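You operate a simulated robot arm through the tools that you are given. There is no shell and no other tool. Be economical: measure what you need, move in short steps, check, and stop when the job is done.

The job below is to be done with a simulated robot arm. You get a single attempt, and the scene is never put back.

Task
Grease the bare end of the short rail, then run the bench stop to 30 cm.
Fine: use the wooden pad and the grease tin, pad back after; free the rail lever and leave it free. Set down upright: wooden pad. A coat counts when it lies all over at full strength: go over it till it gets no stronger.

Only the result counts: the job must be done as asked and must still hold three seconds after the hand-in. Knocking over, shifting, dropping, spilling or breaking anything else fails it.

Robot
A 6-joint arm with a two-finger parallel gripper, fixed in place. Base frame: the origin is at the foot of the arm, x ahead of it, y to its left, z up; the work surface is at about z = 0.84. Readings come in m, rad, newtons and seconds.
With the tool pointing down near the work surface it reaches from about 0.24 to 0.64 m from the base axis. Its first joint turns from -1.152 to 1.152 rad. Payload 2.7 kg.
The TCP is the grasp point between the finger pads, 0.023 m short of the fingertips. In the tool frame z runs along the fingers and y along their closing line. Largest opening 0.094 m; finger width 0.038, thickness 0.01; the body of the gripper, 0.054 by 0.096 m, starts 0.039 m behind the TCP.
Orientation is that of the tool frame in the base frame, as a unit quaternion [w, x, y, z]. With the fingers straight down and closing along the base's y, the tool's x points along the base's -x, its y along +y and its z along -z.

Tools
- The arm moves only by the tool nudge_tool. Its argument "steps" is a list of rows, each a list of 7 numbers: the shift along the tool's x, y, z in m, then the turn, a rotation vector about the tool's x, y, z in rad, then the opening, from 0 (shut) to 1 (fully open). In form: [[dx, dy, dz, ax, ay, az, hand], ...]. A call has 1 to 12 rows; each row is the pose to reach, as a shift and turn from the pose commanded when the call began, along the tool's axes at that moment. Each row takes 0.2 s and may step no farther than 0.05 m and 0.15 rad from the row before; otherwise, or with a gripper value out of range, the whole call is refused. Where a pose cannot be reached the arm comes as near as it can. A force on the tool above 40 N (or 10 N above the force at the start of the call, whichever is more), or a blocked arm, ends the call early, and 0.2 s more pass. The fingers move at their own pace (about 0.045 m/s each) and stop on an object; they squeeze with about 32 N. The grip force told is the motor's: it shows also when the fingers shut on nothing. Time passes only in rows, and 0.2 s behind the last, so rows that repeat a pose let the fingers close. The reply holds the time, the measured pose of the TCP, the force on the tool along the base axes, the opening and the grip force, in the units named above and with some noise, with the torque about the TCP (base axes, N m) and any sound that the robot's microphone picked up.
- Cameras (640 x 400 px; columns grow to the right, rows downward): "scene" is fixed at [0.0695, -0.4257, 1.4113]; the picture's right is [0.83, -0.56, 0.00], its down [-0.29, -0.43, -0.85] and it looks along [0.48, 0.71, -0.52] (base axes); focal length 339 px, centre (320, 200). "wrist" rides on the gripper at [0.087, 0.016, -0.075] in the tool frame; the picture's right is [-0.18, 0.98, 0.00], its down [-0.58, -0.11, -0.81] and it looks along [-0.79, -0.15, 0.59] (tool axes); focal length 243 px, centre (320, 200). There is no depth. A picture from a camera that has moved, and an enlarged one, comes with that camera's place and axes in the base frame and with its lens.
- capture(camera): a new picture of that camera. The clock stands still meanwhile.
- enlarge(camera, box): a new picture of the part [left, top, right, bottom] of that camera's present view, enlarged. The clock stands still meanwhile.
- job_done(): hands the job in; it is judged then, once.

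Go step by step. Nothing tells you positions but the pictures and the camera data: compare them with the known pose of the tool, close in by small moves and look again before you grip or let go. The budget is 120 turns and 64 pictures, counting those below and the enlarged ones. Unless the task says otherwise, let go and move clear before handing in, and close with one line.

The tools are called after "Call:" as name(argument=value, ...) on one line, values as JSON. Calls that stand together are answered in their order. nudge_tool: Moves the arm, as the interface text tells. Its arguments: {"type":"object","properties":{"steps":{"type":"array","items":{"type":"array","items":{"type":"number"}}}},"required":["steps"]} The other tools are called the same way: capture (camera) takes a picture; enlarge (camera, box) takes an enlarged picture of a part of a camera's view; job_done () hands the job in.

At the start:

```text
time: 0.0
position: [0.3963, 0.1351, 1.1515]
orientation: [0.0, -0.001, 1.0, 0.002]
ft_force: [-1.2, 0.4, 0.2]
torque: [-0.01, 0.01, -0.02]
grip_width: 0.0938
grasp_force: 0.2
```

scene: 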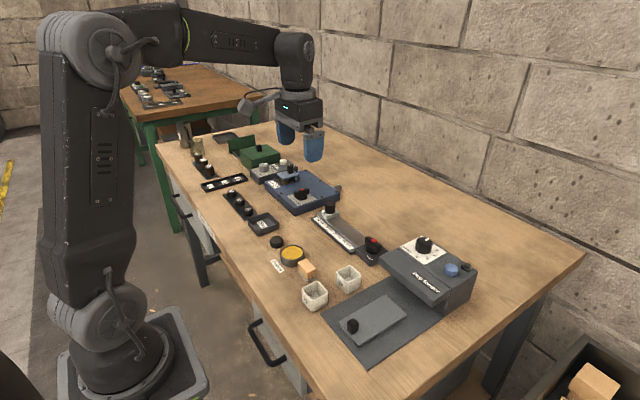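
wrist: 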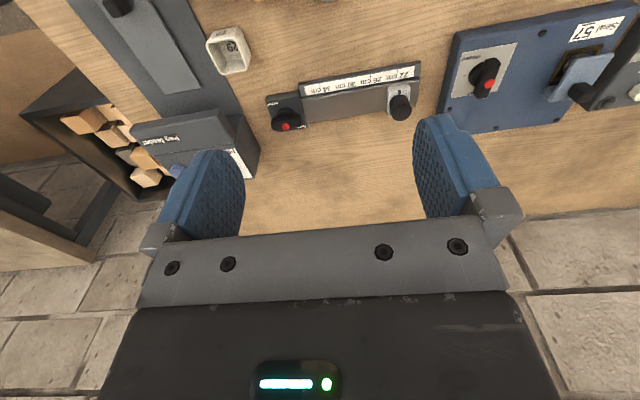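

I see a bench with a rail (scale 22/26/30/34 cm), a lever with a red dot, a slider knob, a grease tin and a wooden block. I'll look closer at these first.

Call:
enlarge(camera="scene", box=[250, 190, 410, 290])

Call:
enlarge(camera="wrist", box=[200, 20, 440, 170])

Call:
enlarge(camera="scene", box=[160, 120, 352, 240])

Call:
enlarge(camera="scene", box=[310, 220, 486, 370])

```text
4.00 times, centred on (330, 240) of scene
camera zoom: at [0.0695, -0.4257, 1.4113], right [0.83, -0.56, 0.0], down [-0.29, -0.43, -0.85], along [0.48, 0.71, -0.52], focal length 1356 px, centre (280, 40)
```

zoom: 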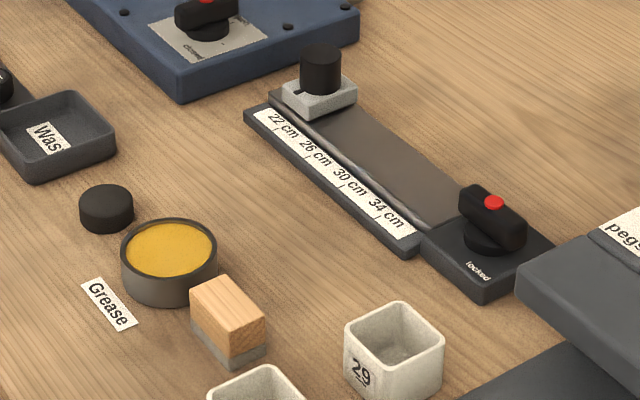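

```text
2.67 times, centred on (320, 95) of wrist
camera zoom: at [0.3102, 0.1505, 1.226], right [0.18, 0.98, 0.0], down [0.58, -0.11, 0.81], along [0.79, -0.15, -0.59], focal length 647 px, centre (320, 480)
```

zoom: 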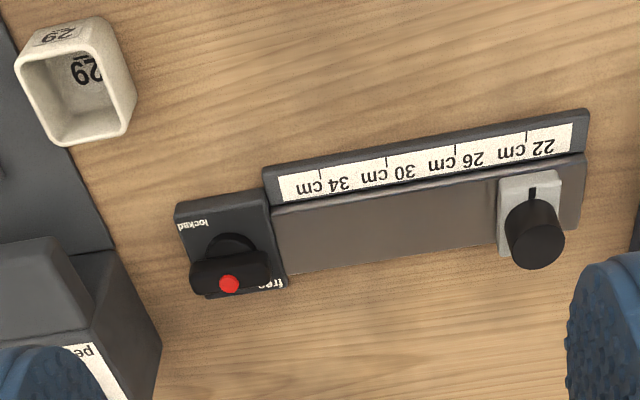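

```text
3.33 times, centred on (256, 180) of scene
camera zoom: at [0.0695, -0.4257, 1.4113], right [0.83, -0.56, 0.0], down [-0.29, -0.43, -0.85], along [0.48, 0.71, -0.52], focal length 1130 px, centre (533, 267)
```

zoom: 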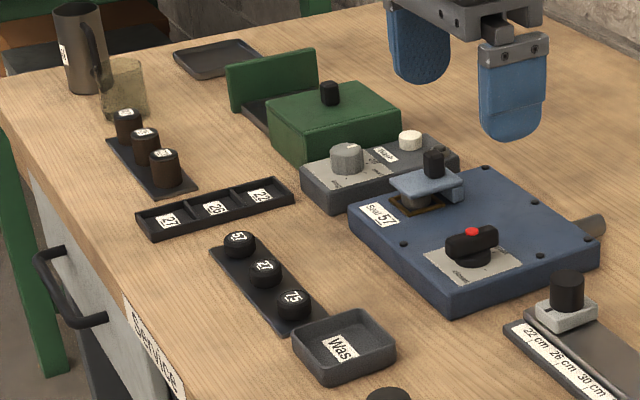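

```text
2.67 times, centred on (398, 295) of scene
camera zoom: at [0.0695, -0.4257, 1.4113], right [0.83, -0.56, 0.0], down [-0.29, -0.43, -0.85], along [0.48, 0.71, -0.52], focal length 904 px, centre (112, -53)
```

zoom: 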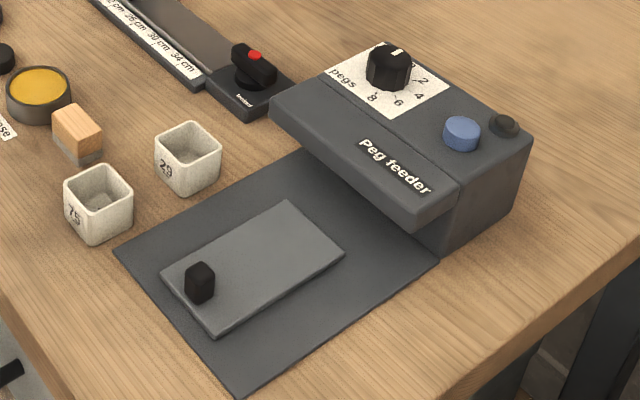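

The tin is near (0.38, 0.15), the pad near (0.38, 0.09), the slider near (0.54, 0.22) and the lever near (0.54, 0.04). I'll drop closer to read the lever and rail.

Call:
nudge_tool(steps=[[-0.015, 0, 0.045, 0, 0, 0, 1], [-0.03, 0, 0.09, 0, 0, 0, 1], [-0.044, 0, 0.13, 0, 0, 0, 1]])

Call:
capture(camera="wrist")

Call:
enlarge(camera="wrist", box=[200, 60, 440, 210])

```text
time: 0.8
position: [0.4419, 0.1372, 1.0209]
orientation: [0.0, -0.001, 1.0, 0.001]
ft_force: [-0.2, 0.7, -0.4]
torque: [0.0, 0.0, -0.01]
grip_width: 0.0937
grasp_force: 0.1
```

```text
57 pictures are left
camera wrist: at [0.3548, 0.1527, 1.0948], right [0.18, 0.98, 0.0], down [0.58, -0.11, 0.81], along [0.79, -0.15, -0.59], focal length 243 px, centre (320, 200)
```

wrist: 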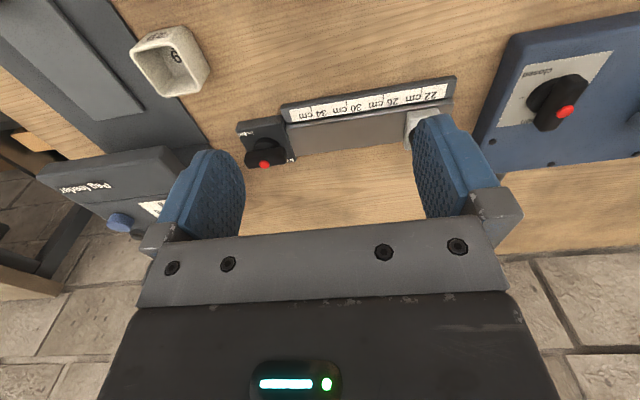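

```text
2.67 times, centred on (320, 135) of wrist
camera zoom: at [0.3548, 0.1527, 1.0948], right [0.18, 0.98, 0.0], down [0.58, -0.11, 0.81], along [0.79, -0.15, -0.59], focal length 647 px, centre (320, 373)
```

zoom: 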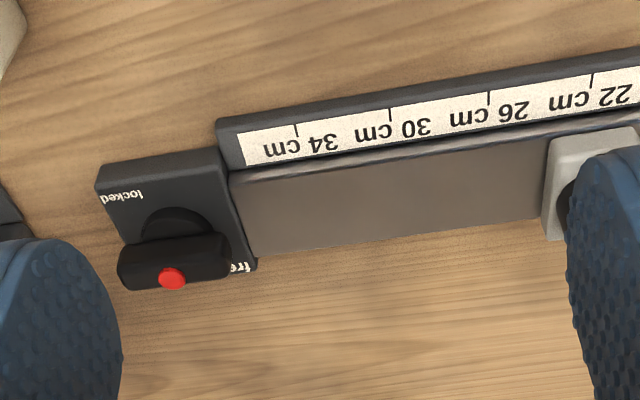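

The lever dial reads "locked" at the near side and "free" at the far side. I'll view it more steeply to see its pointer.

Call:
nudge_tool(steps=[[-0.02, -0.04, -0.01, 0, 0, 0, 1], [-0.05, -0.08, -0.03, 0, 0, 0, 1]])

Call:
enlarge(camera="wrist", box=[200, 0, 440, 150])

Call:
capture(camera="scene")

```text
refused: row 2 steps farther than a row can; nothing moved
```

```text
2.67 times, centred on (320, 75) of wrist
camera zoom: at [0.3548, 0.1527, 1.0948], right [0.18, 0.98, 0.0], down [0.58, -0.11, 0.81], along [0.79, -0.15, -0.59], focal length 647 px, centre (320, 533)
```

zoom: 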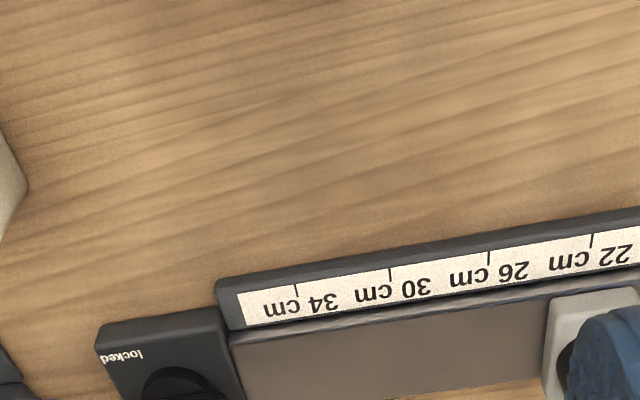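

```text
54 pictures are left
```

scene: 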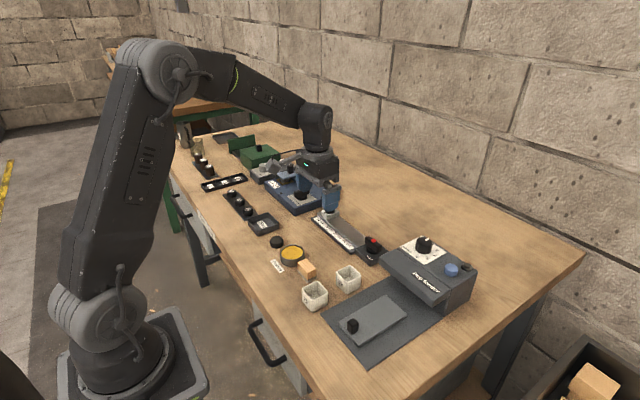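

The move was refused because one row was too long. I'll repeat it in smaller rows.

Call:
nudge_tool(steps=[[-0.015, -0.03, -0.01, 0, 0, 0, 1], [-0.03, -0.06, -0.02, 0, 0, 0, 1], [-0.05, -0.08, -0.03, 0, 0, 0, 1], [-0.07, -0.08, -0.03, 0, 0, 0, 1]])

Call:
enlarge(camera="wrist", box=[200, 0, 440, 150])

```text
time: 1.8
position: [0.5125, 0.0577, 1.0513]
orientation: [0.0, -0.001, 1.0, 0.001]
ft_force: [0.1, 0.1, -0.1]
torque: [0.0, 0.0, 0.01]
grip_width: 0.0938
grasp_force: 0.0
```

```text
2.67 times, centred on (320, 75) of wrist
camera zoom: at [0.4259, 0.0716, 1.1248], right [0.18, 0.98, 0.0], down [0.58, -0.11, 0.81], along [0.79, -0.15, -0.59], focal length 647 px, centre (320, 533)
```

zoom: 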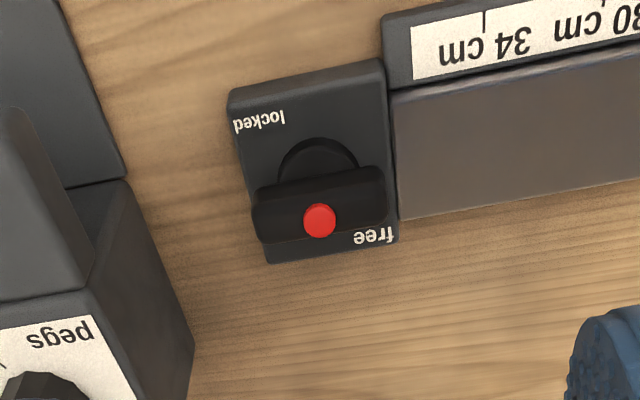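

The bar lies along the rail, with the red dot about mid-bar. I'll zoom the scene camera tightly on both levers for comparison.

Call:
enlarge(camera="scene", box=[350, 225, 398, 255])

Call:
enlarge(camera="scene", box=[305, 195, 401, 255])

```text
13.33 times, centred on (374, 240) of scene
camera zoom: at [0.0695, -0.4257, 1.4113], right [0.83, -0.56, 0.0], down [-0.29, -0.43, -0.85], along [0.48, 0.71, -0.52], focal length 4519 px, centre (-400, -333)
```

zoom: 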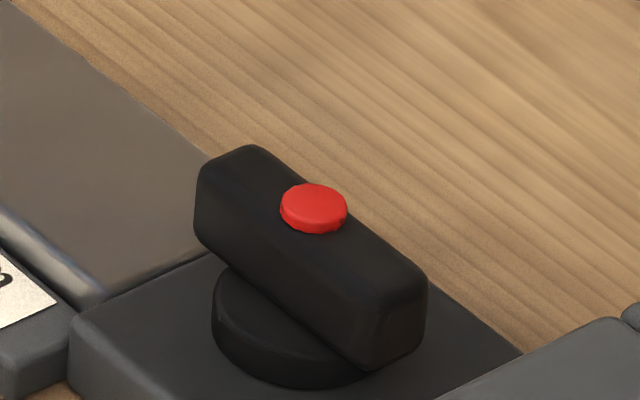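

```text
6.67 times, centred on (353, 225) of scene
camera zoom: at [0.0695, -0.4257, 1.4113], right [0.83, -0.56, 0.0], down [-0.29, -0.43, -0.85], along [0.48, 0.71, -0.52], focal length 2260 px, centre (100, 33)
```

zoom: 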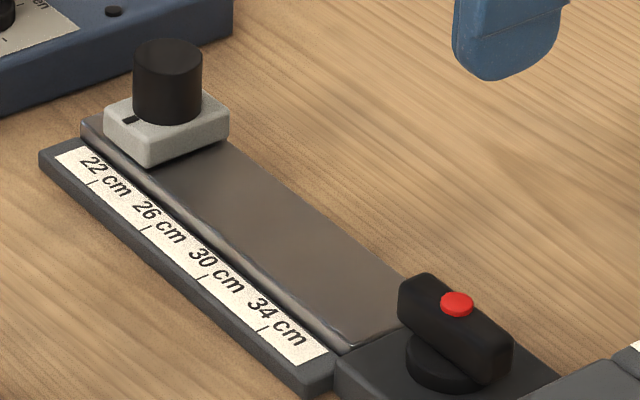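

The rail spans roughly x 0.522–0.568 and y 0.078–0.222, and the pad is near (0.381, 0.087) with its long side along y. I'll turn the hand about 83° so the fingers close across the pad's thin side, and look from above.

Call:
nudge_tool(steps=[[0.013, 0.003, 0, 0, 0, 0.145, 1], [0.026, 0.006, 0, 0, 0, 0.29, 1], [0.039, 0.009, 0, 0, 0, 0.435, 1], [0.052, 0.012, 0, 0, 0, 0.58, 1], [0.065, 0.015, 0, 0, 0, 0.725, 1], [0.078, 0.018, 0, 0, 0, 0.87, 1], [0.091, 0.02, 0, 0, 0, 1.015, 1], [0.105, 0.023, 0.01, 0, 0, 1.16, 1], [0.118, 0.026, 0.02, 0, 0, 1.305, 1], [0.131, 0.029, 0.03, 0, 0, 1.45, 1]])

Call:
capture(camera="wrist")

```text
time: 4.0
position: [0.3804, 0.0848, 1.0219]
orientation: [0.0, 0.663, 0.748, 0.002]
ft_force: [0.4, 0.6, 0.3]
torque: [-0.02, 0.0, 0.02]
grip_width: 0.094
grasp_force: 0.1
```

```text
50 pictures are left
camera wrist: at [0.3847, 0.1713, 1.0962], right [1.0, -0.07, 0.0], down [-0.04, -0.59, 0.8], along [-0.05, -0.8, -0.59], focal length 243 px, centre (320, 200)
```

wrist: 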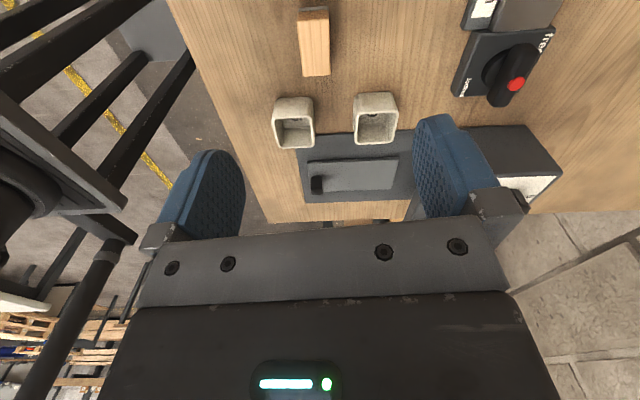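

Call:
enlarge(camera="wrist", box=[256, 0, 384, 80])

```text
5.00 times, centred on (320, 40) of wrist
camera zoom: at [0.3847, 0.1713, 1.0962], right [1.0, -0.07, 0.0], down [-0.04, -0.59, 0.8], along [-0.05, -0.8, -0.59], focal length 1213 px, centre (320, 1000)
```

zoom: 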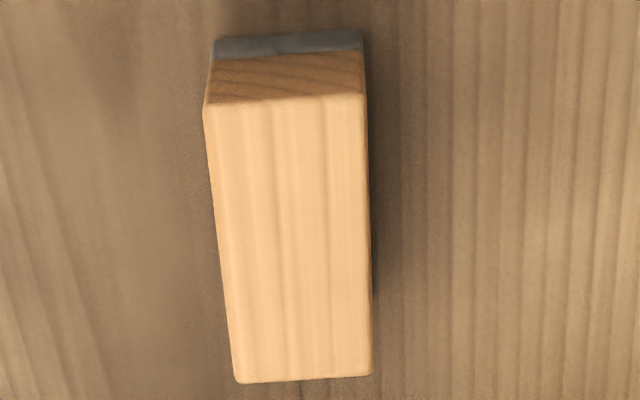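

The pad is square with the base axes, with its centre at about (0.3746, 0.0814) and its top at about 0.872. I'll square the hand, come down above it and check the pose.

Call:
nudge_tool(steps=[[-0.0027, -0.0062, 0.02, 0, 0, 0.121, 0.65], [-0.0027, -0.0062, 0.06, 0, 0, 0.121, 0.65], [-0.0027, -0.0062, 0.1, 0, 0, 0.121, 0.65], [-0.0027, -0.0062, 0.1, 0, 0, 0.121, 0.65]])

Call:
capture(camera="scene")

Call:
capture(camera="wrist")

```text
time: 5.0
position: [0.373, 0.0801, 0.9202]
orientation: [0.0, 0.707, 0.708, 0.001]
ft_force: [0.2, -0.3, 1.3]
torque: [0.01, 0.02, 0.03]
grip_width: 0.061
grasp_force: 0.0
```

```text
48 pictures are left
```

scene: 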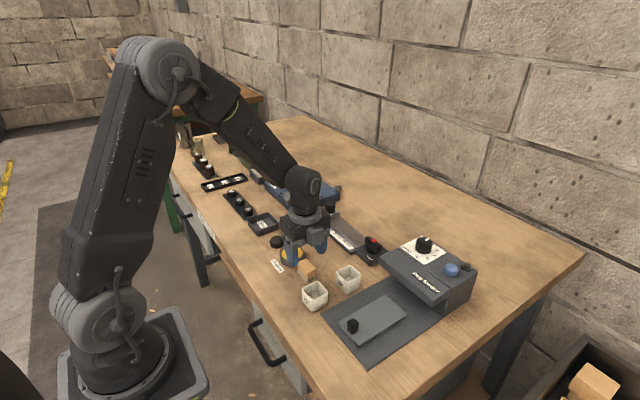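

```text
47 pictures are left
camera wrist: at [0.3895, 0.1658, 0.9942], right [0.98, -0.18, 0.0], down [-0.11, -0.58, 0.8], along [-0.15, -0.79, -0.59], focal length 243 px, centre (320, 200)
```

wrist: 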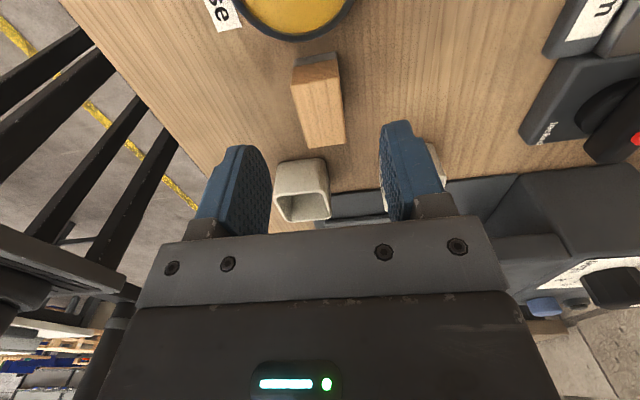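

The pad sits between the fingers at about (0.375, 0.084). I'll go down to 0.874 and close.

Call:
nudge_tool(steps=[[0.003, 0.0016, 0.02, 0, 0, 0, 0.65], [0.003, 0.0016, 0.046, 0, 0, 0, 0.65], [0.003, 0.0016, 0.046, 0, 0, 0, 0.65]])

Call:
capture(camera="wrist")

Call:
enlarge(camera="scene", box=[258, 225, 354, 285])

```text
time: 5.8
position: [0.3762, 0.0842, 0.8738]
orientation: [-0.001, 0.706, 0.708, 0.0]
ft_force: [0.3, -0.8, -0.2]
torque: [-0.01, 0.03, -0.01]
grip_width: 0.0613
grasp_force: 0.0
```

```text
46 pictures are left
camera wrist: at [0.3924, 0.1695, 0.9485], right [0.98, -0.18, 0.0], down [-0.11, -0.58, 0.8], along [-0.15, -0.79, -0.59], focal length 243 px, centre (320, 200)
```

wrist: 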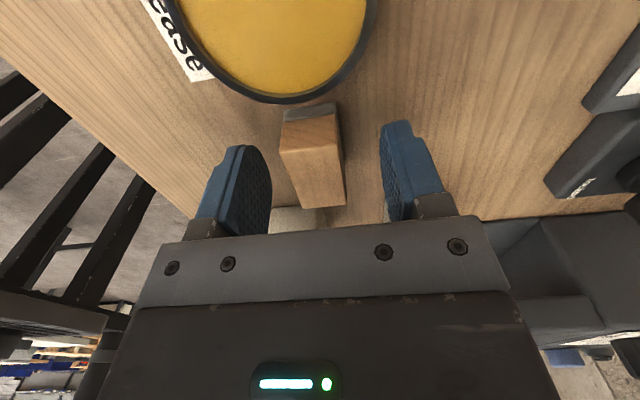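

```text
6.67 times, centred on (306, 255) of scene
camera zoom: at [0.0695, -0.4257, 1.4113], right [0.83, -0.56, 0.0], down [-0.29, -0.43, -0.85], along [0.48, 0.71, -0.52], focal length 2260 px, centre (413, -167)
```

zoom: 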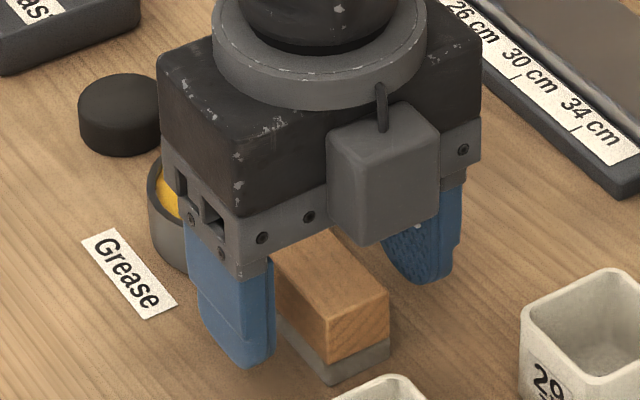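

The pad is centred between the fingers, so I'll close on it and lift a little.

Call:
nudge_tool(steps=[[-0.002, 0, 0, 0, 0, 0, 0.3], [-0.002, 0, 0, 0, 0, 0, 0.1], [-0.002, 0, 0, 0, 0, 0, 0.1], [-0.002, 0, 0, 0, 0, 0, 0.1], [-0.002, 0, -0.02, 0, 0, 0, 0.1], [-0.002, 0, -0.05, 0, 0, 0, 0.1]])

Call:
capture(camera="wrist")

Call:
enlarge(camera="scene", box=[258, 205, 354, 265])

```text
time: 7.2
position: [0.3781, 0.0818, 0.9251]
orientation: [-0.002, 0.706, 0.708, 0.0]
ft_force: [0.3, -1.0, -0.4]
torque: [-0.01, -0.02, -0.02]
grip_width: 0.025
grasp_force: 31.9
```

```text
44 pictures are left
camera wrist: at [0.3942, 0.1673, 1.0001], right [0.98, -0.18, 0.0], down [-0.11, -0.58, 0.8], along [-0.15, -0.79, -0.59], focal length 243 px, centre (320, 200)
```

wrist: 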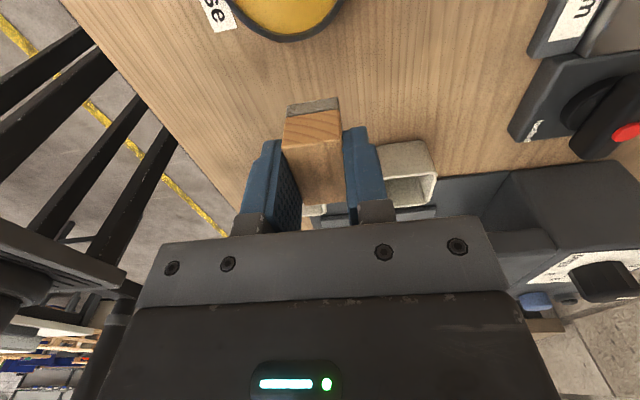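

```text
6.67 times, centred on (306, 235) of scene
camera zoom: at [0.0695, -0.4257, 1.4113], right [0.83, -0.56, 0.0], down [-0.29, -0.43, -0.85], along [0.48, 0.71, -0.52], focal length 2260 px, centre (413, -33)
```

zoom: 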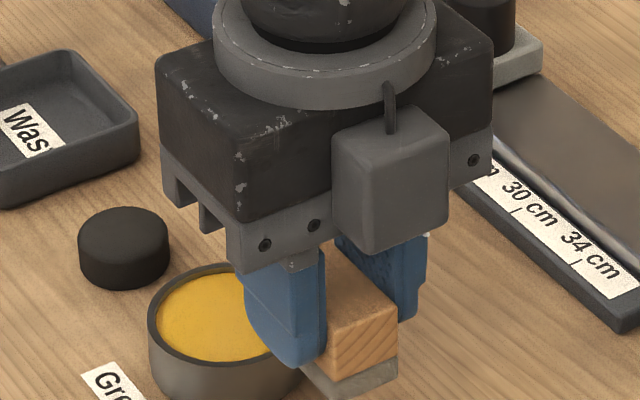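

I have the pad. I'll move above the tin near (0.376, 0.152) and check the centring.

Call:
nudge_tool(steps=[[0.035, -0.001, -0.015, 0, 0, 0, 0.1], [0.07, -0.002, -0.005, 0, 0, 0, 0.1], [0.07, -0.002, 0.01, 0, 0, 0, 0.1]])

Call:
capture(camera="wrist")

Call:
enlarge(camera="scene", box=[242, 205, 338, 285])

```text
time: 8.0
position: [0.3749, 0.153, 0.9153]
orientation: [0.0, 0.707, 0.707, 0.001]
ft_force: [-0.2, 0.0, 0.1]
torque: [-0.01, 0.0, -0.03]
grip_width: 0.0251
grasp_force: 32.1
```

```text
42 pictures are left
camera wrist: at [0.3916, 0.2376, 0.9898], right [0.98, -0.18, 0.0], down [-0.11, -0.58, 0.8], along [-0.15, -0.79, -0.59], focal length 243 px, centre (320, 200)
```

wrist: 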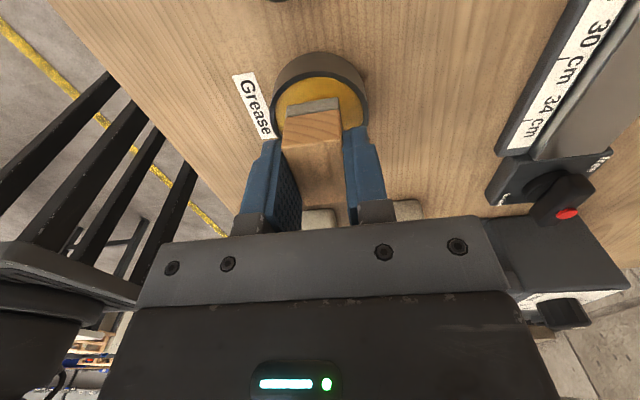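

```text
5.00 times, centred on (290, 245) of scene
camera zoom: at [0.0695, -0.4257, 1.4113], right [0.83, -0.56, 0.0], down [-0.29, -0.43, -0.85], along [0.48, 0.71, -0.52], focal length 1695 px, centre (470, -25)
```

zoom: 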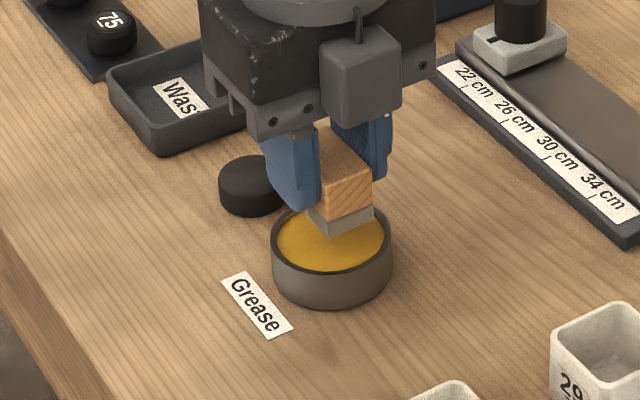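

Call:
enlarge(camera="wrist", box=[256, 40, 384, 120])

```text
5.00 times, centred on (320, 80) of wrist
camera zoom: at [0.3916, 0.2376, 0.9898], right [0.98, -0.18, 0.0], down [-0.11, -0.58, 0.8], along [-0.15, -0.79, -0.59], focal length 1213 px, centre (320, 800)
```

zoom: 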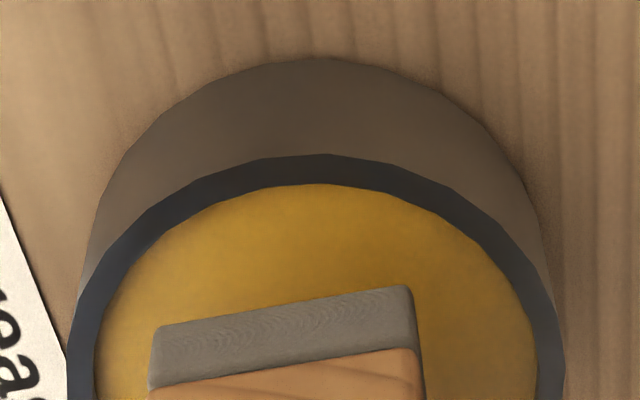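

The tin's centre is at about (0.375, 0.1485) and its rim at 0.8625. I'll shift 3 mm in y and lower to the grease in small steps, watching the force.

Call:
nudge_tool(steps=[[-0.003, 0, 0, 0, 0, 0, 0.1], [-0.003, 0, 0.015, 0, 0, 0, 0.1], [-0.003, 0, 0.02, 0, 0, 0, 0.1], [-0.003, 0, 0.022, 0, 0, 0, 0.1]])

Call:
enlarge(camera="scene", box=[262, 225, 326, 275])

```text
time: 9.0
position: [0.3756, 0.1491, 0.8965]
orientation: [0.0, 0.706, 0.708, 0.003]
ft_force: [-8.5, -5.7, 31.6]
torque: [-0.19, 0.21, 0.05]
grip_width: 0.0254
grasp_force: 31.9
```

```text
8.00 times, centred on (294, 250) of scene
camera zoom: at [0.0689, -0.426, 1.4112], right [0.83, -0.56, 0.0], down [-0.29, -0.43, -0.85], along [0.48, 0.71, -0.52], focal length 2711 px, centre (528, -200)
```

zoom: 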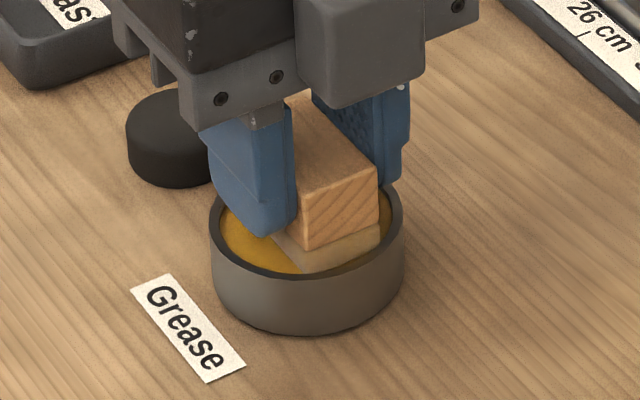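

The pad is pressing at 31 N and seems to sit on the grease. I'll ease off and look.

Call:
nudge_tool(steps=[[0, 0, -0.003, 0, 0, 0, 0.1], [0, 0, -0.02, 0, 0, 0, 0.1], [0, 0, -0.03, 0, 0, 0, 0.1]])

Call:
enlarge(camera="scene", box=[262, 215, 326, 275])

Call:
enlarge(camera="wrist", box=[256, 40, 384, 120])

```text
time: 9.8
position: [0.3734, 0.1494, 0.9243]
orientation: [-0.001, 0.707, 0.708, 0.001]
ft_force: [0.7, -0.5, -1.2]
torque: [-0.01, 0.0, -0.03]
grip_width: 0.0251
grasp_force: 32.3
```

```text
6.67 times, centred on (294, 245) of scene
camera zoom: at [0.0695, -0.4257, 1.4113], right [0.83, -0.56, 0.0], down [-0.29, -0.43, -0.85], along [0.48, 0.71, -0.52], focal length 2260 px, centre (493, -100)
```

zoom: 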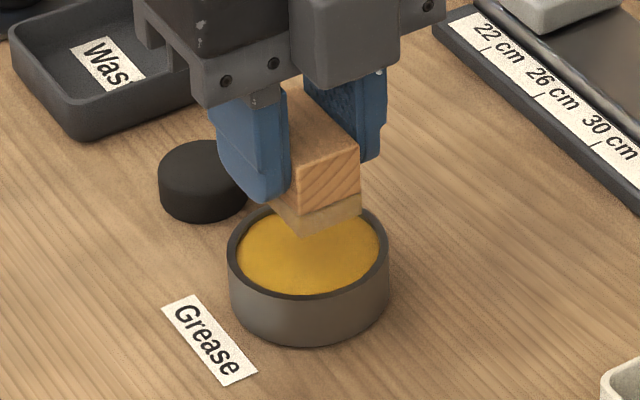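

```text
5.00 times, centred on (320, 80) of wrist
camera zoom: at [0.3891, 0.235, 0.9982], right [0.98, -0.18, 0.0], down [-0.11, -0.58, 0.81], along [-0.15, -0.79, -0.59], focal length 1213 px, centre (320, 800)
```

zoom: 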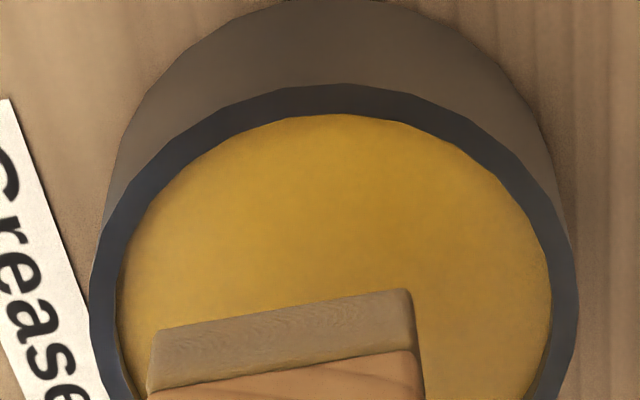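

The tin has not moved and the felt took on a tan tint. I'll dip once more, gently and longer, to see if it loads further.

Call:
nudge_tool(steps=[[0, 0, 0.015, 0, 0, 0, 0.1], [0, 0, 0.027, 0, 0, 0, 0.1], [0, 0, 0.0285, 0, 0, 0, 0.1], [0, 0, 0.0285, 0, 0, 0, 0.1], [0, 0, 0.0285, 0, 0, 0, 0.1]])

Call:
nudge_tool(steps=[[0, 0, -0.015, 0, 0, 0, 0.1], [0, 0, -0.03, 0, 0, 0, 0.1]])

Call:
enlarge(camera="scene", box=[262, 215, 326, 275])

```text
time: 11.0
position: [0.3753, 0.1507, 0.8975]
orientation: [-0.001, 0.707, 0.707, 0.001]
ft_force: [-0.1, -0.5, -0.7]
torque: [0.0, -0.04, -0.04]
grip_width: 0.0251
grasp_force: 31.9
```

```text
time: 11.6
position: [0.3757, 0.1497, 0.9277]
orientation: [0.0, 0.706, 0.708, 0.001]
ft_force: [0.8, -0.6, -0.4]
torque: [-0.01, 0.01, 0.01]
grip_width: 0.0252
grasp_force: 32.4
```

```text
6.67 times, centred on (294, 245) of scene
camera zoom: at [0.0695, -0.4257, 1.4113], right [0.83, -0.56, 0.0], down [-0.29, -0.43, -0.85], along [0.48, 0.71, -0.52], focal length 2260 px, centre (493, -100)
```

zoom: 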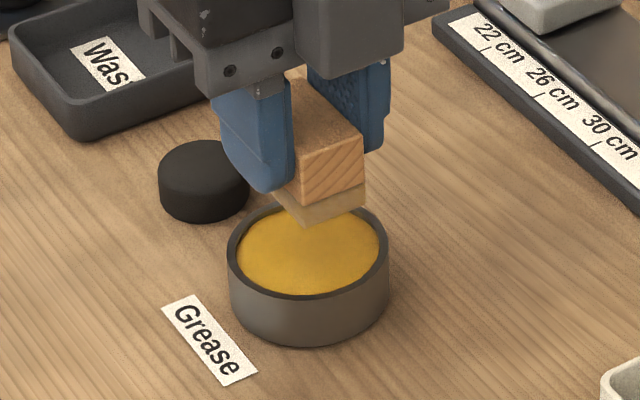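

It is loading with time, so I'll dip slightly deeper and hold.

Call:
nudge_tool(steps=[[0, 0, 0.015, 0, 0, 0, 0.1], [0, 0, 0.029, 0, 0, 0, 0.1], [0, 0, 0.031, 0, 0, 0, 0.1], [0, 0, 0.0315, 0, 0, 0, 0.1], [0, 0, 0.0315, 0, 0, 0, 0.1], [0, 0, 0.0315, 0, 0, 0, 0.1], [0, 0, 0.0315, 0, 0, 0, 0.1], [0, 0, 0.0315, 0, 0, 0, 0.1]])

Call:
nudge_tool(steps=[[0, 0, -0.015, 0, 0, 0, 0.1], [0, 0, -0.03, 0, 0, 0, 0.1]])

Call:
enlarge(camera="scene", box=[262, 215, 326, 275])

```text
time: 13.4
position: [0.374, 0.1487, 0.8946]
orientation: [0.0, 0.706, 0.708, 0.002]
ft_force: [-0.1, -4.9, 30.6]
torque: [-0.1, 0.04, 0.01]
grip_width: 0.0251
grasp_force: 31.9
```

```text
time: 14.0
position: [0.3733, 0.1493, 0.9231]
orientation: [-0.001, 0.706, 0.708, 0.0]
ft_force: [-0.8, 0.0, -0.1]
torque: [0.01, 0.01, 0.0]
grip_width: 0.0249
grasp_force: 31.9
```

```text
6.67 times, centred on (294, 245) of scene
camera zoom: at [0.0695, -0.4257, 1.4113], right [0.83, -0.56, 0.0], down [-0.29, -0.43, -0.85], along [0.48, 0.71, -0.52], focal length 2260 px, centre (493, -100)
```

zoom: 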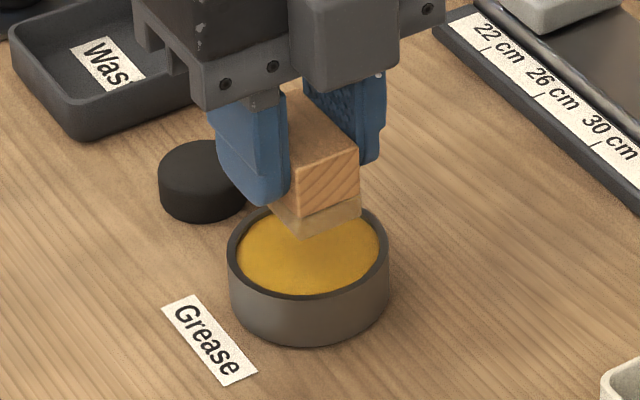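

The pad is loaded. I'll carry it over the rail middle at (0.545, 0.15, 0.94) and look.

Call:
nudge_tool(steps=[[0, 0.04, -0.017, 0, 0, 0, 0.1], [0, 0.085, -0.017, 0, 0, 0, 0.1], [0, 0.13, -0.017, 0, 0, 0, 0.1], [0, 0.171, -0.017, 0, 0, 0, 0.1], [0, 0.171, -0.017, 0, 0, 0, 0.1]])

Call:
capture(camera="wrist")

Call:
enlarge(camera="scene", box=[300, 180, 396, 260])

```text
time: 15.2
position: [0.5438, 0.149, 0.9415]
orientation: [-0.001, 0.707, 0.707, 0.001]
ft_force: [-0.2, 0.3, -0.4]
torque: [0.03, 0.0, -0.03]
grip_width: 0.0249
grasp_force: 31.9
```

```text
34 pictures are left
camera wrist: at [0.5585, 0.2341, 1.0161], right [0.98, -0.18, 0.0], down [-0.11, -0.58, 0.81], along [-0.15, -0.79, -0.59], focal length 243 px, centre (320, 200)
```

wrist: 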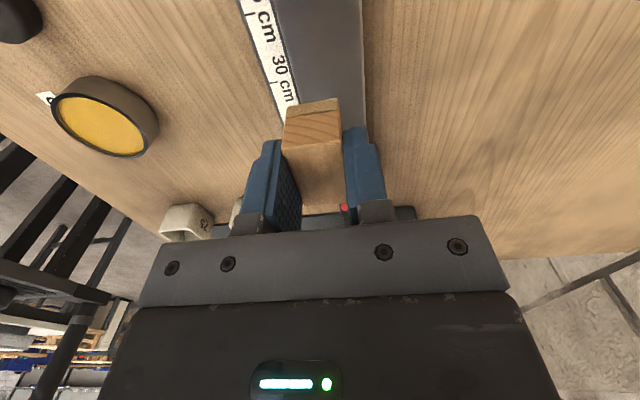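

```text
5.00 times, centred on (348, 220) of scene
camera zoom: at [0.0695, -0.4257, 1.4113], right [0.83, -0.56, 0.0], down [-0.29, -0.43, -0.85], along [0.48, 0.71, -0.52], focal length 1695 px, centre (180, 100)
```

zoom: 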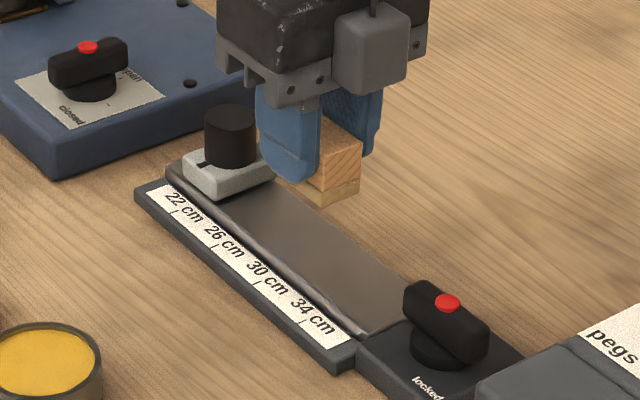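

The rail top is centred at about x 0.547. I'll lower at x≈0.536 until light contact.

Call:
nudge_tool(steps=[[0, -0.008, 0.02, 0, 0, 0, 0.1], [0, -0.008, 0.038, 0, 0, 0, 0.1], [0, -0.008, 0.042, 0, 0, 0, 0.1], [0, -0.008, 0.044, 0, 0, 0, 0.1]])

```text
time: 16.2
position: [0.5357, 0.15, 0.8973]
orientation: [-0.001, 0.707, 0.707, 0.001]
ft_force: [-0.1, 0.0, -0.3]
torque: [-0.03, 0.0, -0.01]
grip_width: 0.0255
grasp_force: 31.9
```

Call:
nudge_tool(steps=[[0, 0, 0.001, 0, 0, 0, 0.1], [0, 0, 0.002, 0, 0, 0, 0.1]])

```text
time: 16.8
position: [0.5349, 0.1512, 0.8954]
orientation: [0.0, 0.706, 0.708, 0.001]
ft_force: [-0.1, 0.4, -0.4]
torque: [0.0, 0.02, -0.03]
grip_width: 0.025
grasp_force: 32.1
```

I'm at 0.895 with no contact yet, so I'll go on in 1 mm steps.

Call:
nudge_tool(steps=[[0, 0, 0.001, 0, 0, 0, 0.1], [0, 0, 0.002, 0, 0, 0, 0.1], [0, 0, 0.002, 0, 0, 0, 0.1]])

Call:
enlarge(camera="scene", box=[316, 200, 380, 250])

```text
time: 17.6
position: [0.5372, 0.1495, 0.8924]
orientation: [-0.001, 0.706, 0.708, 0.001]
ft_force: [-0.1, 0.1, -0.3]
torque: [0.02, 0.02, -0.02]
grip_width: 0.025
grasp_force: 32.3
```

```text
8.00 times, centred on (348, 225) of scene
camera zoom: at [0.0695, -0.4257, 1.4113], right [0.83, -0.56, 0.0], down [-0.29, -0.43, -0.85], along [0.48, 0.71, -0.52], focal length 2711 px, centre (96, 0)
```

zoom: 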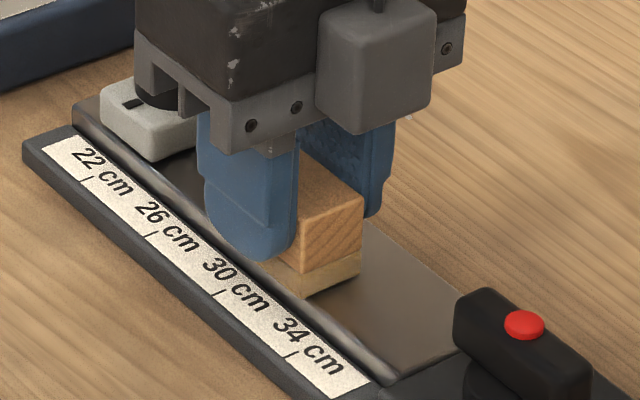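

Call:
nudge_tool(steps=[[0, 0, 0.001, 0, 0, 0, 0.1], [0, 0, 0.002, 0, 0, 0, 0.1], [0, 0, 0.002, 0, 0, 0, 0.1]])

```text
time: 18.4
position: [0.5377, 0.1498, 0.8915]
orientation: [0.0, 0.706, 0.708, 0.002]
ft_force: [-1.0, -2.9, 8.9]
torque: [0.04, 0.09, 0.0]
grip_width: 0.0251
grasp_force: 32.4
```

Contact is at 9 N. I'll stroke toward the lever end, then back toward the slider.

Call:
nudge_tool(steps=[[-0.015, 0, 0, 0, 0, 0, 0.1], [-0.03, 0, 0, 0, 0, 0, 0.1], [-0.04, 0, 0, 0, 0, 0, 0.1], [-0.045, 0, 0, 0, 0, 0, 0.1], [-0.03, 0, 0, 0, 0, 0, 0.1], [-0.015, 0, 0, 0, 0, 0, 0.1], [0, 0, 0, 0, 0, 0, 0.1], [0.015, 0, 0, 0, 0, 0, 0.1], [0.03, 0, 0, 0, 0, 0, 0.1], [0.045, 0, 0, 0, 0, 0, 0.1], [0.052, 0, 0, 0, 0, 0, 0.1]])

Call:
enlarge(camera="scene", box=[300, 180, 396, 260])

```text
time: 20.8
position: [0.5377, 0.1964, 0.8915]
orientation: [0.001, 0.708, 0.706, -0.003]
ft_force: [-5.7, -29.8, 12.3]
torque: [-0.39, 0.08, 0.1]
grip_width: 0.0254
grasp_force: 32.5
```

```text
5.00 times, centred on (348, 220) of scene
camera zoom: at [0.0691, -0.4265, 1.411], right [0.83, -0.56, 0.0], down [-0.29, -0.43, -0.85], along [0.48, 0.71, -0.52], focal length 1695 px, centre (180, 100)
```

zoom: 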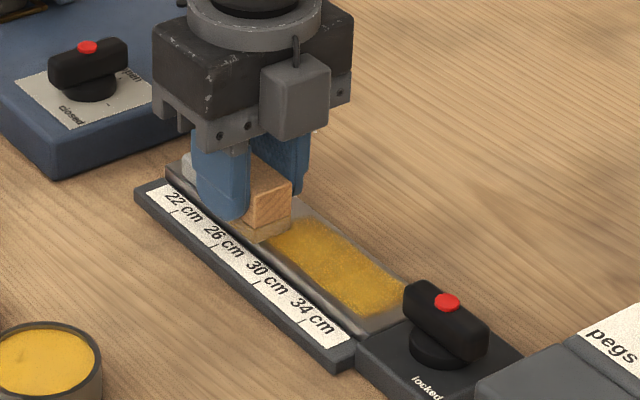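

The coat shows clearly, and the pad touched the slider at y≈0.198. I'll back off and coat the far strip (x≈0.558), reaching closer to the lever end.

Call:
nudge_tool(steps=[[-0.006, 0, 0, 0, 0, 0, 0.1], [-0.006, 0.012, 0, 0, 0, 0, 0.1], [-0.006, 0.021, 0, 0, 0, 0, 0.1], [-0.022, 0.021, 0, 0, 0, 0, 0.1], [-0.04, 0.021, 0, 0, 0, 0, 0.1], [-0.058, 0.021, 0, 0, 0, 0, 0.1], [-0.075, 0.021, 0, 0, 0, 0, 0.1], [-0.09, 0.021, 0, 0, 0, 0, 0.1], [-0.1, 0.021, 0, 0, 0, 0, 0.1], [-0.103, 0.021, 0, 0, 0, 0, 0.1]])

Call:
enlarge(camera="scene", box=[310, 195, 390, 255])

```text
time: 23.0
position: [0.5576, 0.0993, 0.8908]
orientation: [0.0, 0.706, 0.708, 0.002]
ft_force: [-0.1, 2.4, 4.5]
torque: [0.13, 0.01, 0.0]
grip_width: 0.0253
grasp_force: 31.9
```

```text
6.67 times, centred on (350, 225) of scene
camera zoom: at [0.0694, -0.4256, 1.4113], right [0.83, -0.56, 0.0], down [-0.29, -0.43, -0.85], along [0.48, 0.71, -0.52], focal length 2260 px, centre (120, 33)
```

zoom: 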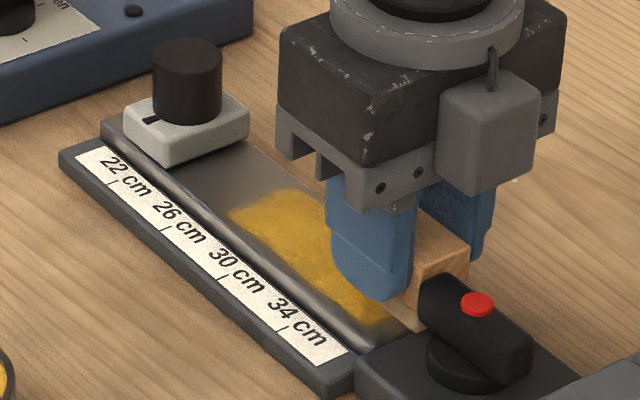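

The coat ends on a clean line at y≈0.186, which seems to be the bare patch's edge. I'll go over it again along the far, middle and near lines with slightly more pressure.

Call:
nudge_tool(steps=[[0.02, 0, 0.0005, 0, 0, 0, 0.1], [0.042, 0, 0.0005, 0, 0, 0, 0.1], [0.065, 0, 0.0005, 0, 0, 0, 0.1], [0.085, 0, 0.0005, 0, 0, 0, 0.1], [0.085, -0.011, 0.0005, 0, 0, 0, 0.1], [0.06, -0.011, 0.0005, 0, 0, 0, 0.1], [0.035, -0.011, 0.0005, 0, 0, 0, 0.1], [0.012, -0.011, 0.0005, 0, 0, 0, 0.1], [-0.001, -0.011, 0.0005, 0, 0, 0, 0.1], [-0.001, -0.024, 0.0005, 0, 0, 0, 0.1]])

Call:
nudge_tool(steps=[[0.02, 0, 0, 0, 0, 0, 0.1], [0.042, 0, 0, 0, 0, 0, 0.1], [0.065, 0, 0, 0, 0, 0, 0.1], [0.085, 0, 0, 0, 0, 0, 0.1], [0.085, -0.007, 0, 0, 0, 0, 0.1], [0.06, -0.007, 0, 0, 0, 0, 0.1], [0.035, -0.007, 0, 0, 0, 0, 0.1], [0.012, -0.007, 0, 0, 0, 0, 0.1], [-0.001, -0.007, 0, 0, 0, 0, 0.1], [0.02, -0.005, -0.02, 0, 0, 0, 0.1], [0.04, -0.005, -0.05, 0, 0, 0, 0.1], [0.06, -0.04, -0.06, 0, 0, 0, 0.1]])

Call:
enlarge(camera="scene", box=[310, 195, 390, 255])

```text
time: 25.2
position: [0.5336, 0.0991, 0.8914]
orientation: [0.001, 0.706, 0.708, 0.003]
ft_force: [4.0, 13.4, 14.3]
torque: [0.17, -0.02, 0.18]
grip_width: 0.0252
grasp_force: 32.1
```

```text
time: 27.8
position: [0.4949, 0.1549, 0.9506]
orientation: [-0.001, 0.706, 0.708, 0.001]
ft_force: [0.2, 0.3, -0.8]
torque: [-0.01, 0.0, 0.01]
grip_width: 0.0249
grasp_force: 31.7
```

```text
6.67 times, centred on (350, 225) of scene
camera zoom: at [0.0695, -0.4257, 1.4113], right [0.83, -0.56, 0.0], down [-0.29, -0.43, -0.85], along [0.48, 0.71, -0.52], focal length 2260 px, centre (120, 33)
```

zoom: 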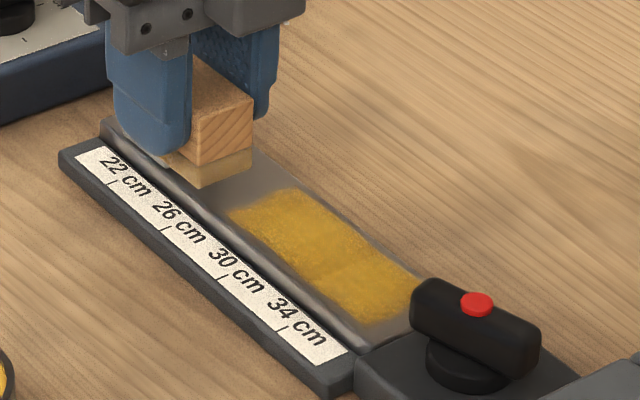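

The target patch is y≈0.094–0.186 and only partly at full strength. I'll reload the pad in the tin.

Call:
nudge_tool(steps=[[-0.002, -0.04, 0.005, 0, 0, 0, 0.1], [-0.005, -0.08, 0.015, 0, 0, 0, 0.1], [-0.005, -0.1195, 0.02, 0, 0, 0, 0.1], [-0.005, -0.1195, 0.02, 0, 0, 0, 0.1], [-0.005, -0.1195, 0.045, 0, 0, 0, 0.1]])

```text
time: 29.0
position: [0.3712, 0.1487, 0.9073]
orientation: [0.0, 0.706, 0.708, 0.002]
ft_force: [0.4, -0.1, 0.1]
torque: [0.01, -0.03, 0.0]
grip_width: 0.0252
grasp_force: 32.2
```

Call:
nudge_tool(steps=[[0.001, 0.003, 0.008, 0, 0, 0, 0.1], [0.001, 0.003, 0.011, 0, 0, 0, 0.1], [0.001, 0.003, 0.0125, 0, 0, 0, 0.1], [0.001, 0.003, 0.0125, 0, 0, 0, 0.1], [0.001, 0.003, 0.0125, 0, 0, 0, 0.1], [0.001, 0.003, 0.0125, 0, 0, 0, 0.1], [0.001, 0.003, 0.0125, 0, 0, 0, 0.1]])

```text
time: 30.6
position: [0.377, 0.1521, 0.896]
orientation: [-0.001, 0.706, 0.708, 0.001]
ft_force: [-0.9, -1.8, 11.3]
torque: [0.0, 0.03, 0.03]
grip_width: 0.0251
grasp_force: 31.7
```

The pad pressed gently at 11 N for a second. I'll lift and return above the rail.

Call:
nudge_tool(steps=[[0, 0, -0.015, 0, 0, 0, 0.1], [0, 0, -0.045, 0, 0, 0, 0.1], [0, 0.045, -0.045, 0, 0, 0, 0.1], [0, 0.09, -0.045, 0, 0, 0, 0.1], [0, 0.135, -0.045, 0, 0, 0, 0.1], [0, 0.162, -0.045, 0, 0, 0, 0.1], [0.005, 0.162, -0.02, 0, 0, 0, 0.1], [0.01, 0.162, -0.002, 0, 0, 0, 0.1]])

```text
time: 32.4
position: [0.5393, 0.1637, 0.8987]
orientation: [-0.001, 0.707, 0.707, 0.0]
ft_force: [-0.3, -0.3, 0.0]
torque: [-0.02, 0.0, 0.01]
grip_width: 0.0251
grasp_force: 32.6
```

Call:
nudge_tool(steps=[[0.008, 0, 0.005, 0, 0, 0, 0.1], [0.008, 0, 0.008, 0, 0, 0, 0.1], [-0.012, 0, 0.008, 0, 0, 0, 0.1], [-0.032, 0, 0.008, 0, 0, 0, 0.1], [-0.058, 0, 0.008, 0, 0, 0, 0.1], [-0.058, 0.01, 0.008, 0, 0, 0, 0.1], [-0.035, 0.01, 0.008, 0, 0, 0, 0.1], [-0.012, 0.01, 0.008, 0, 0, 0, 0.1], [0.01, 0.01, 0.008, 0, 0, 0, 0.1], [0.01, 0.019, 0.008, 0, 0, 0, 0.1], [-0.015, 0.019, 0.008, 0, 0, 0, 0.1], [-0.035, 0.019, 0.008, 0, 0, 0, 0.1]])

Call:
nudge_tool(steps=[[-0.023, 0, 0, 0, 0, 0, 0.1], [0, 0, 0, 0, 0, 0, 0.1], [0.022, 0, 0, 0, 0, 0, 0.1], [0.045, 0, 0, 0, 0, 0, 0.1], [0.045, -0.009, 0, 0, 0, 0, 0.1], [0.022, -0.009, 0, 0, 0, 0, 0.1], [0, -0.009, 0, 0, 0, 0, 0.1], [-0.023, -0.009, 0, 0, 0, 0, 0.1], [-0.023, -0.019, 0, 0, 0, 0, 0.1], [0, -0.019, 0, 0, 0, 0, 0.1], [0.022, -0.019, 0, 0, 0, 0, 0.1], [0.045, -0.019, 0, 0, 0, 0, 0.1]])

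Call:
nudge_tool(steps=[[0, 0, -0.015, 0, 0, 0, 0.1], [0, -0.03, -0.05, 0, 0, 0, 0.1]])

Call:
enlarge(camera="scene", box=[310, 195, 390, 255])

```text
time: 35.0
position: [0.5593, 0.1294, 0.8904]
orientation: [0.001, 0.707, 0.707, 0.004]
ft_force: [1.0, 8.6, 24.6]
torque: [0.17, 0.11, -0.05]
grip_width: 0.025
grasp_force: 32.0
```

```text
time: 37.6
position: [0.5423, 0.1735, 0.8899]
orientation: [0.001, 0.706, 0.708, 0.004]
ft_force: [0.2, -9.8, 32.6]
torque: [-0.37, 0.11, 0.08]
grip_width: 0.0249
grasp_force: 32.1
```

```text
time: 38.2
position: [0.5114, 0.1761, 0.9364]
orientation: [-0.002, 0.706, 0.708, -0.001]
ft_force: [-0.7, 0.5, -0.6]
torque: [-0.02, -0.01, 0.02]
grip_width: 0.0252
grasp_force: 32.1
```

```text
6.67 times, centred on (350, 225) of scene
camera zoom: at [0.0696, -0.4257, 1.4113], right [0.83, -0.56, 0.0], down [-0.29, -0.43, -0.85], along [0.48, 0.71, -0.52], focal length 2260 px, centre (120, 33)
```

zoom: 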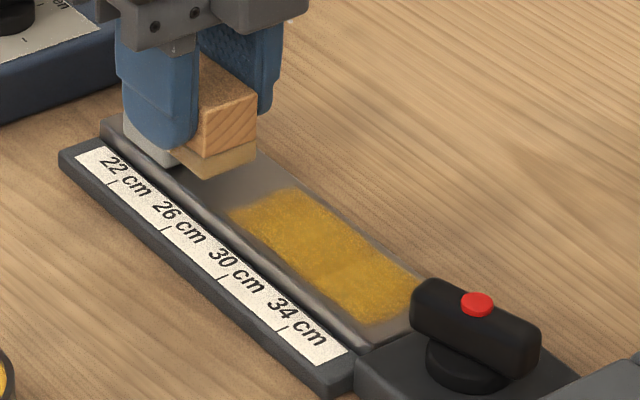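

The coat is stronger now. I'll do another full round, including the ends and edges, and compare.

Call:
nudge_tool(steps=[[0, 0.028, 0.03, 0, 0, 0, 0.1], [0, 0.028, 0.0475, 0, 0, 0, 0.1], [-0.023, 0.028, 0.0475, 0, 0, 0, 0.1], [-0.046, 0.028, 0.0475, 0, 0, 0, 0.1], [-0.07, 0.028, 0.0475, 0, 0, 0, 0.1], [-0.07, 0.038, 0.0475, 0, 0, 0, 0.1], [-0.046, 0.038, 0.0475, 0, 0, 0, 0.1], [-0.023, 0.038, 0.0475, 0, 0, 0, 0.1], [0, 0.038, 0.0475, 0, 0, 0, 0.1], [0, 0.047, 0.0475, 0, 0, 0, 0.1], [-0.023, 0.047, 0.0475, 0, 0, 0, 0.1], [-0.046, 0.047, 0.0475, 0, 0, 0, 0.1]])

Call:
nudge_tool(steps=[[-0.024, 0, 0, 0, 0, 0, 0.1], [0, 0, 0, 0, 0, 0, 0.1], [0.022, 0, 0, 0, 0, 0, 0.1], [0.046, 0, 0, 0, 0, 0, 0.1], [0.046, -0.009, 0, 0, 0, 0, 0.1], [0.022, -0.009, 0, 0, 0, 0, 0.1], [0, -0.009, 0, 0, 0, 0, 0.1], [-0.024, -0.009, 0, 0, 0, 0, 0.1], [-0.024, -0.022, 0, 0, 0, 0, 0.1], [0, -0.022, 0, 0, 0, 0, 0.1], [0.022, -0.022, 0, 0, 0, 0, 0.1], [0.046, -0.022, 0, 0, 0, 0, 0.1]])

Call:
nudge_tool(steps=[[0, 0, -0.015, 0, 0, 0, 0.1], [0, -0.03, -0.05, 0, 0, 0, 0.1], [0, -0.07, -0.06, 0, 0, 0, 0.1]])

Call:
enlarge(camera="scene", box=[310, 195, 390, 255])

```text
time: 40.8
position: [0.5566, 0.1315, 0.8911]
orientation: [0.001, 0.706, 0.708, 0.005]
ft_force: [0.4, 9.3, 24.5]
torque: [0.13, 0.06, -0.01]
grip_width: 0.0253
grasp_force: 32.2
```

```text
time: 43.4
position: [0.5347, 0.174, 0.891]
orientation: [0.0, 0.706, 0.708, 0.0]
ft_force: [0.3, -3.6, 11.0]
torque: [-0.13, -0.03, 0.03]
grip_width: 0.025
grasp_force: 31.7
```

```text
time: 44.2
position: [0.4626, 0.1763, 0.9503]
orientation: [-0.001, 0.706, 0.708, 0.001]
ft_force: [-0.1, 0.3, -0.6]
torque: [-0.01, -0.02, 0.04]
grip_width: 0.0251
grasp_force: 31.6
```

```text
6.67 times, centred on (350, 225) of scene
camera zoom: at [0.0695, -0.4257, 1.4113], right [0.83, -0.56, 0.0], down [-0.29, -0.43, -0.85], along [0.48, 0.71, -0.52], focal length 2260 px, centre (120, 33)
```

zoom: 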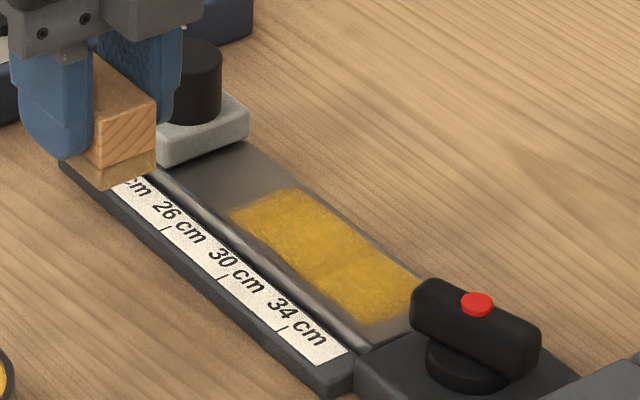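

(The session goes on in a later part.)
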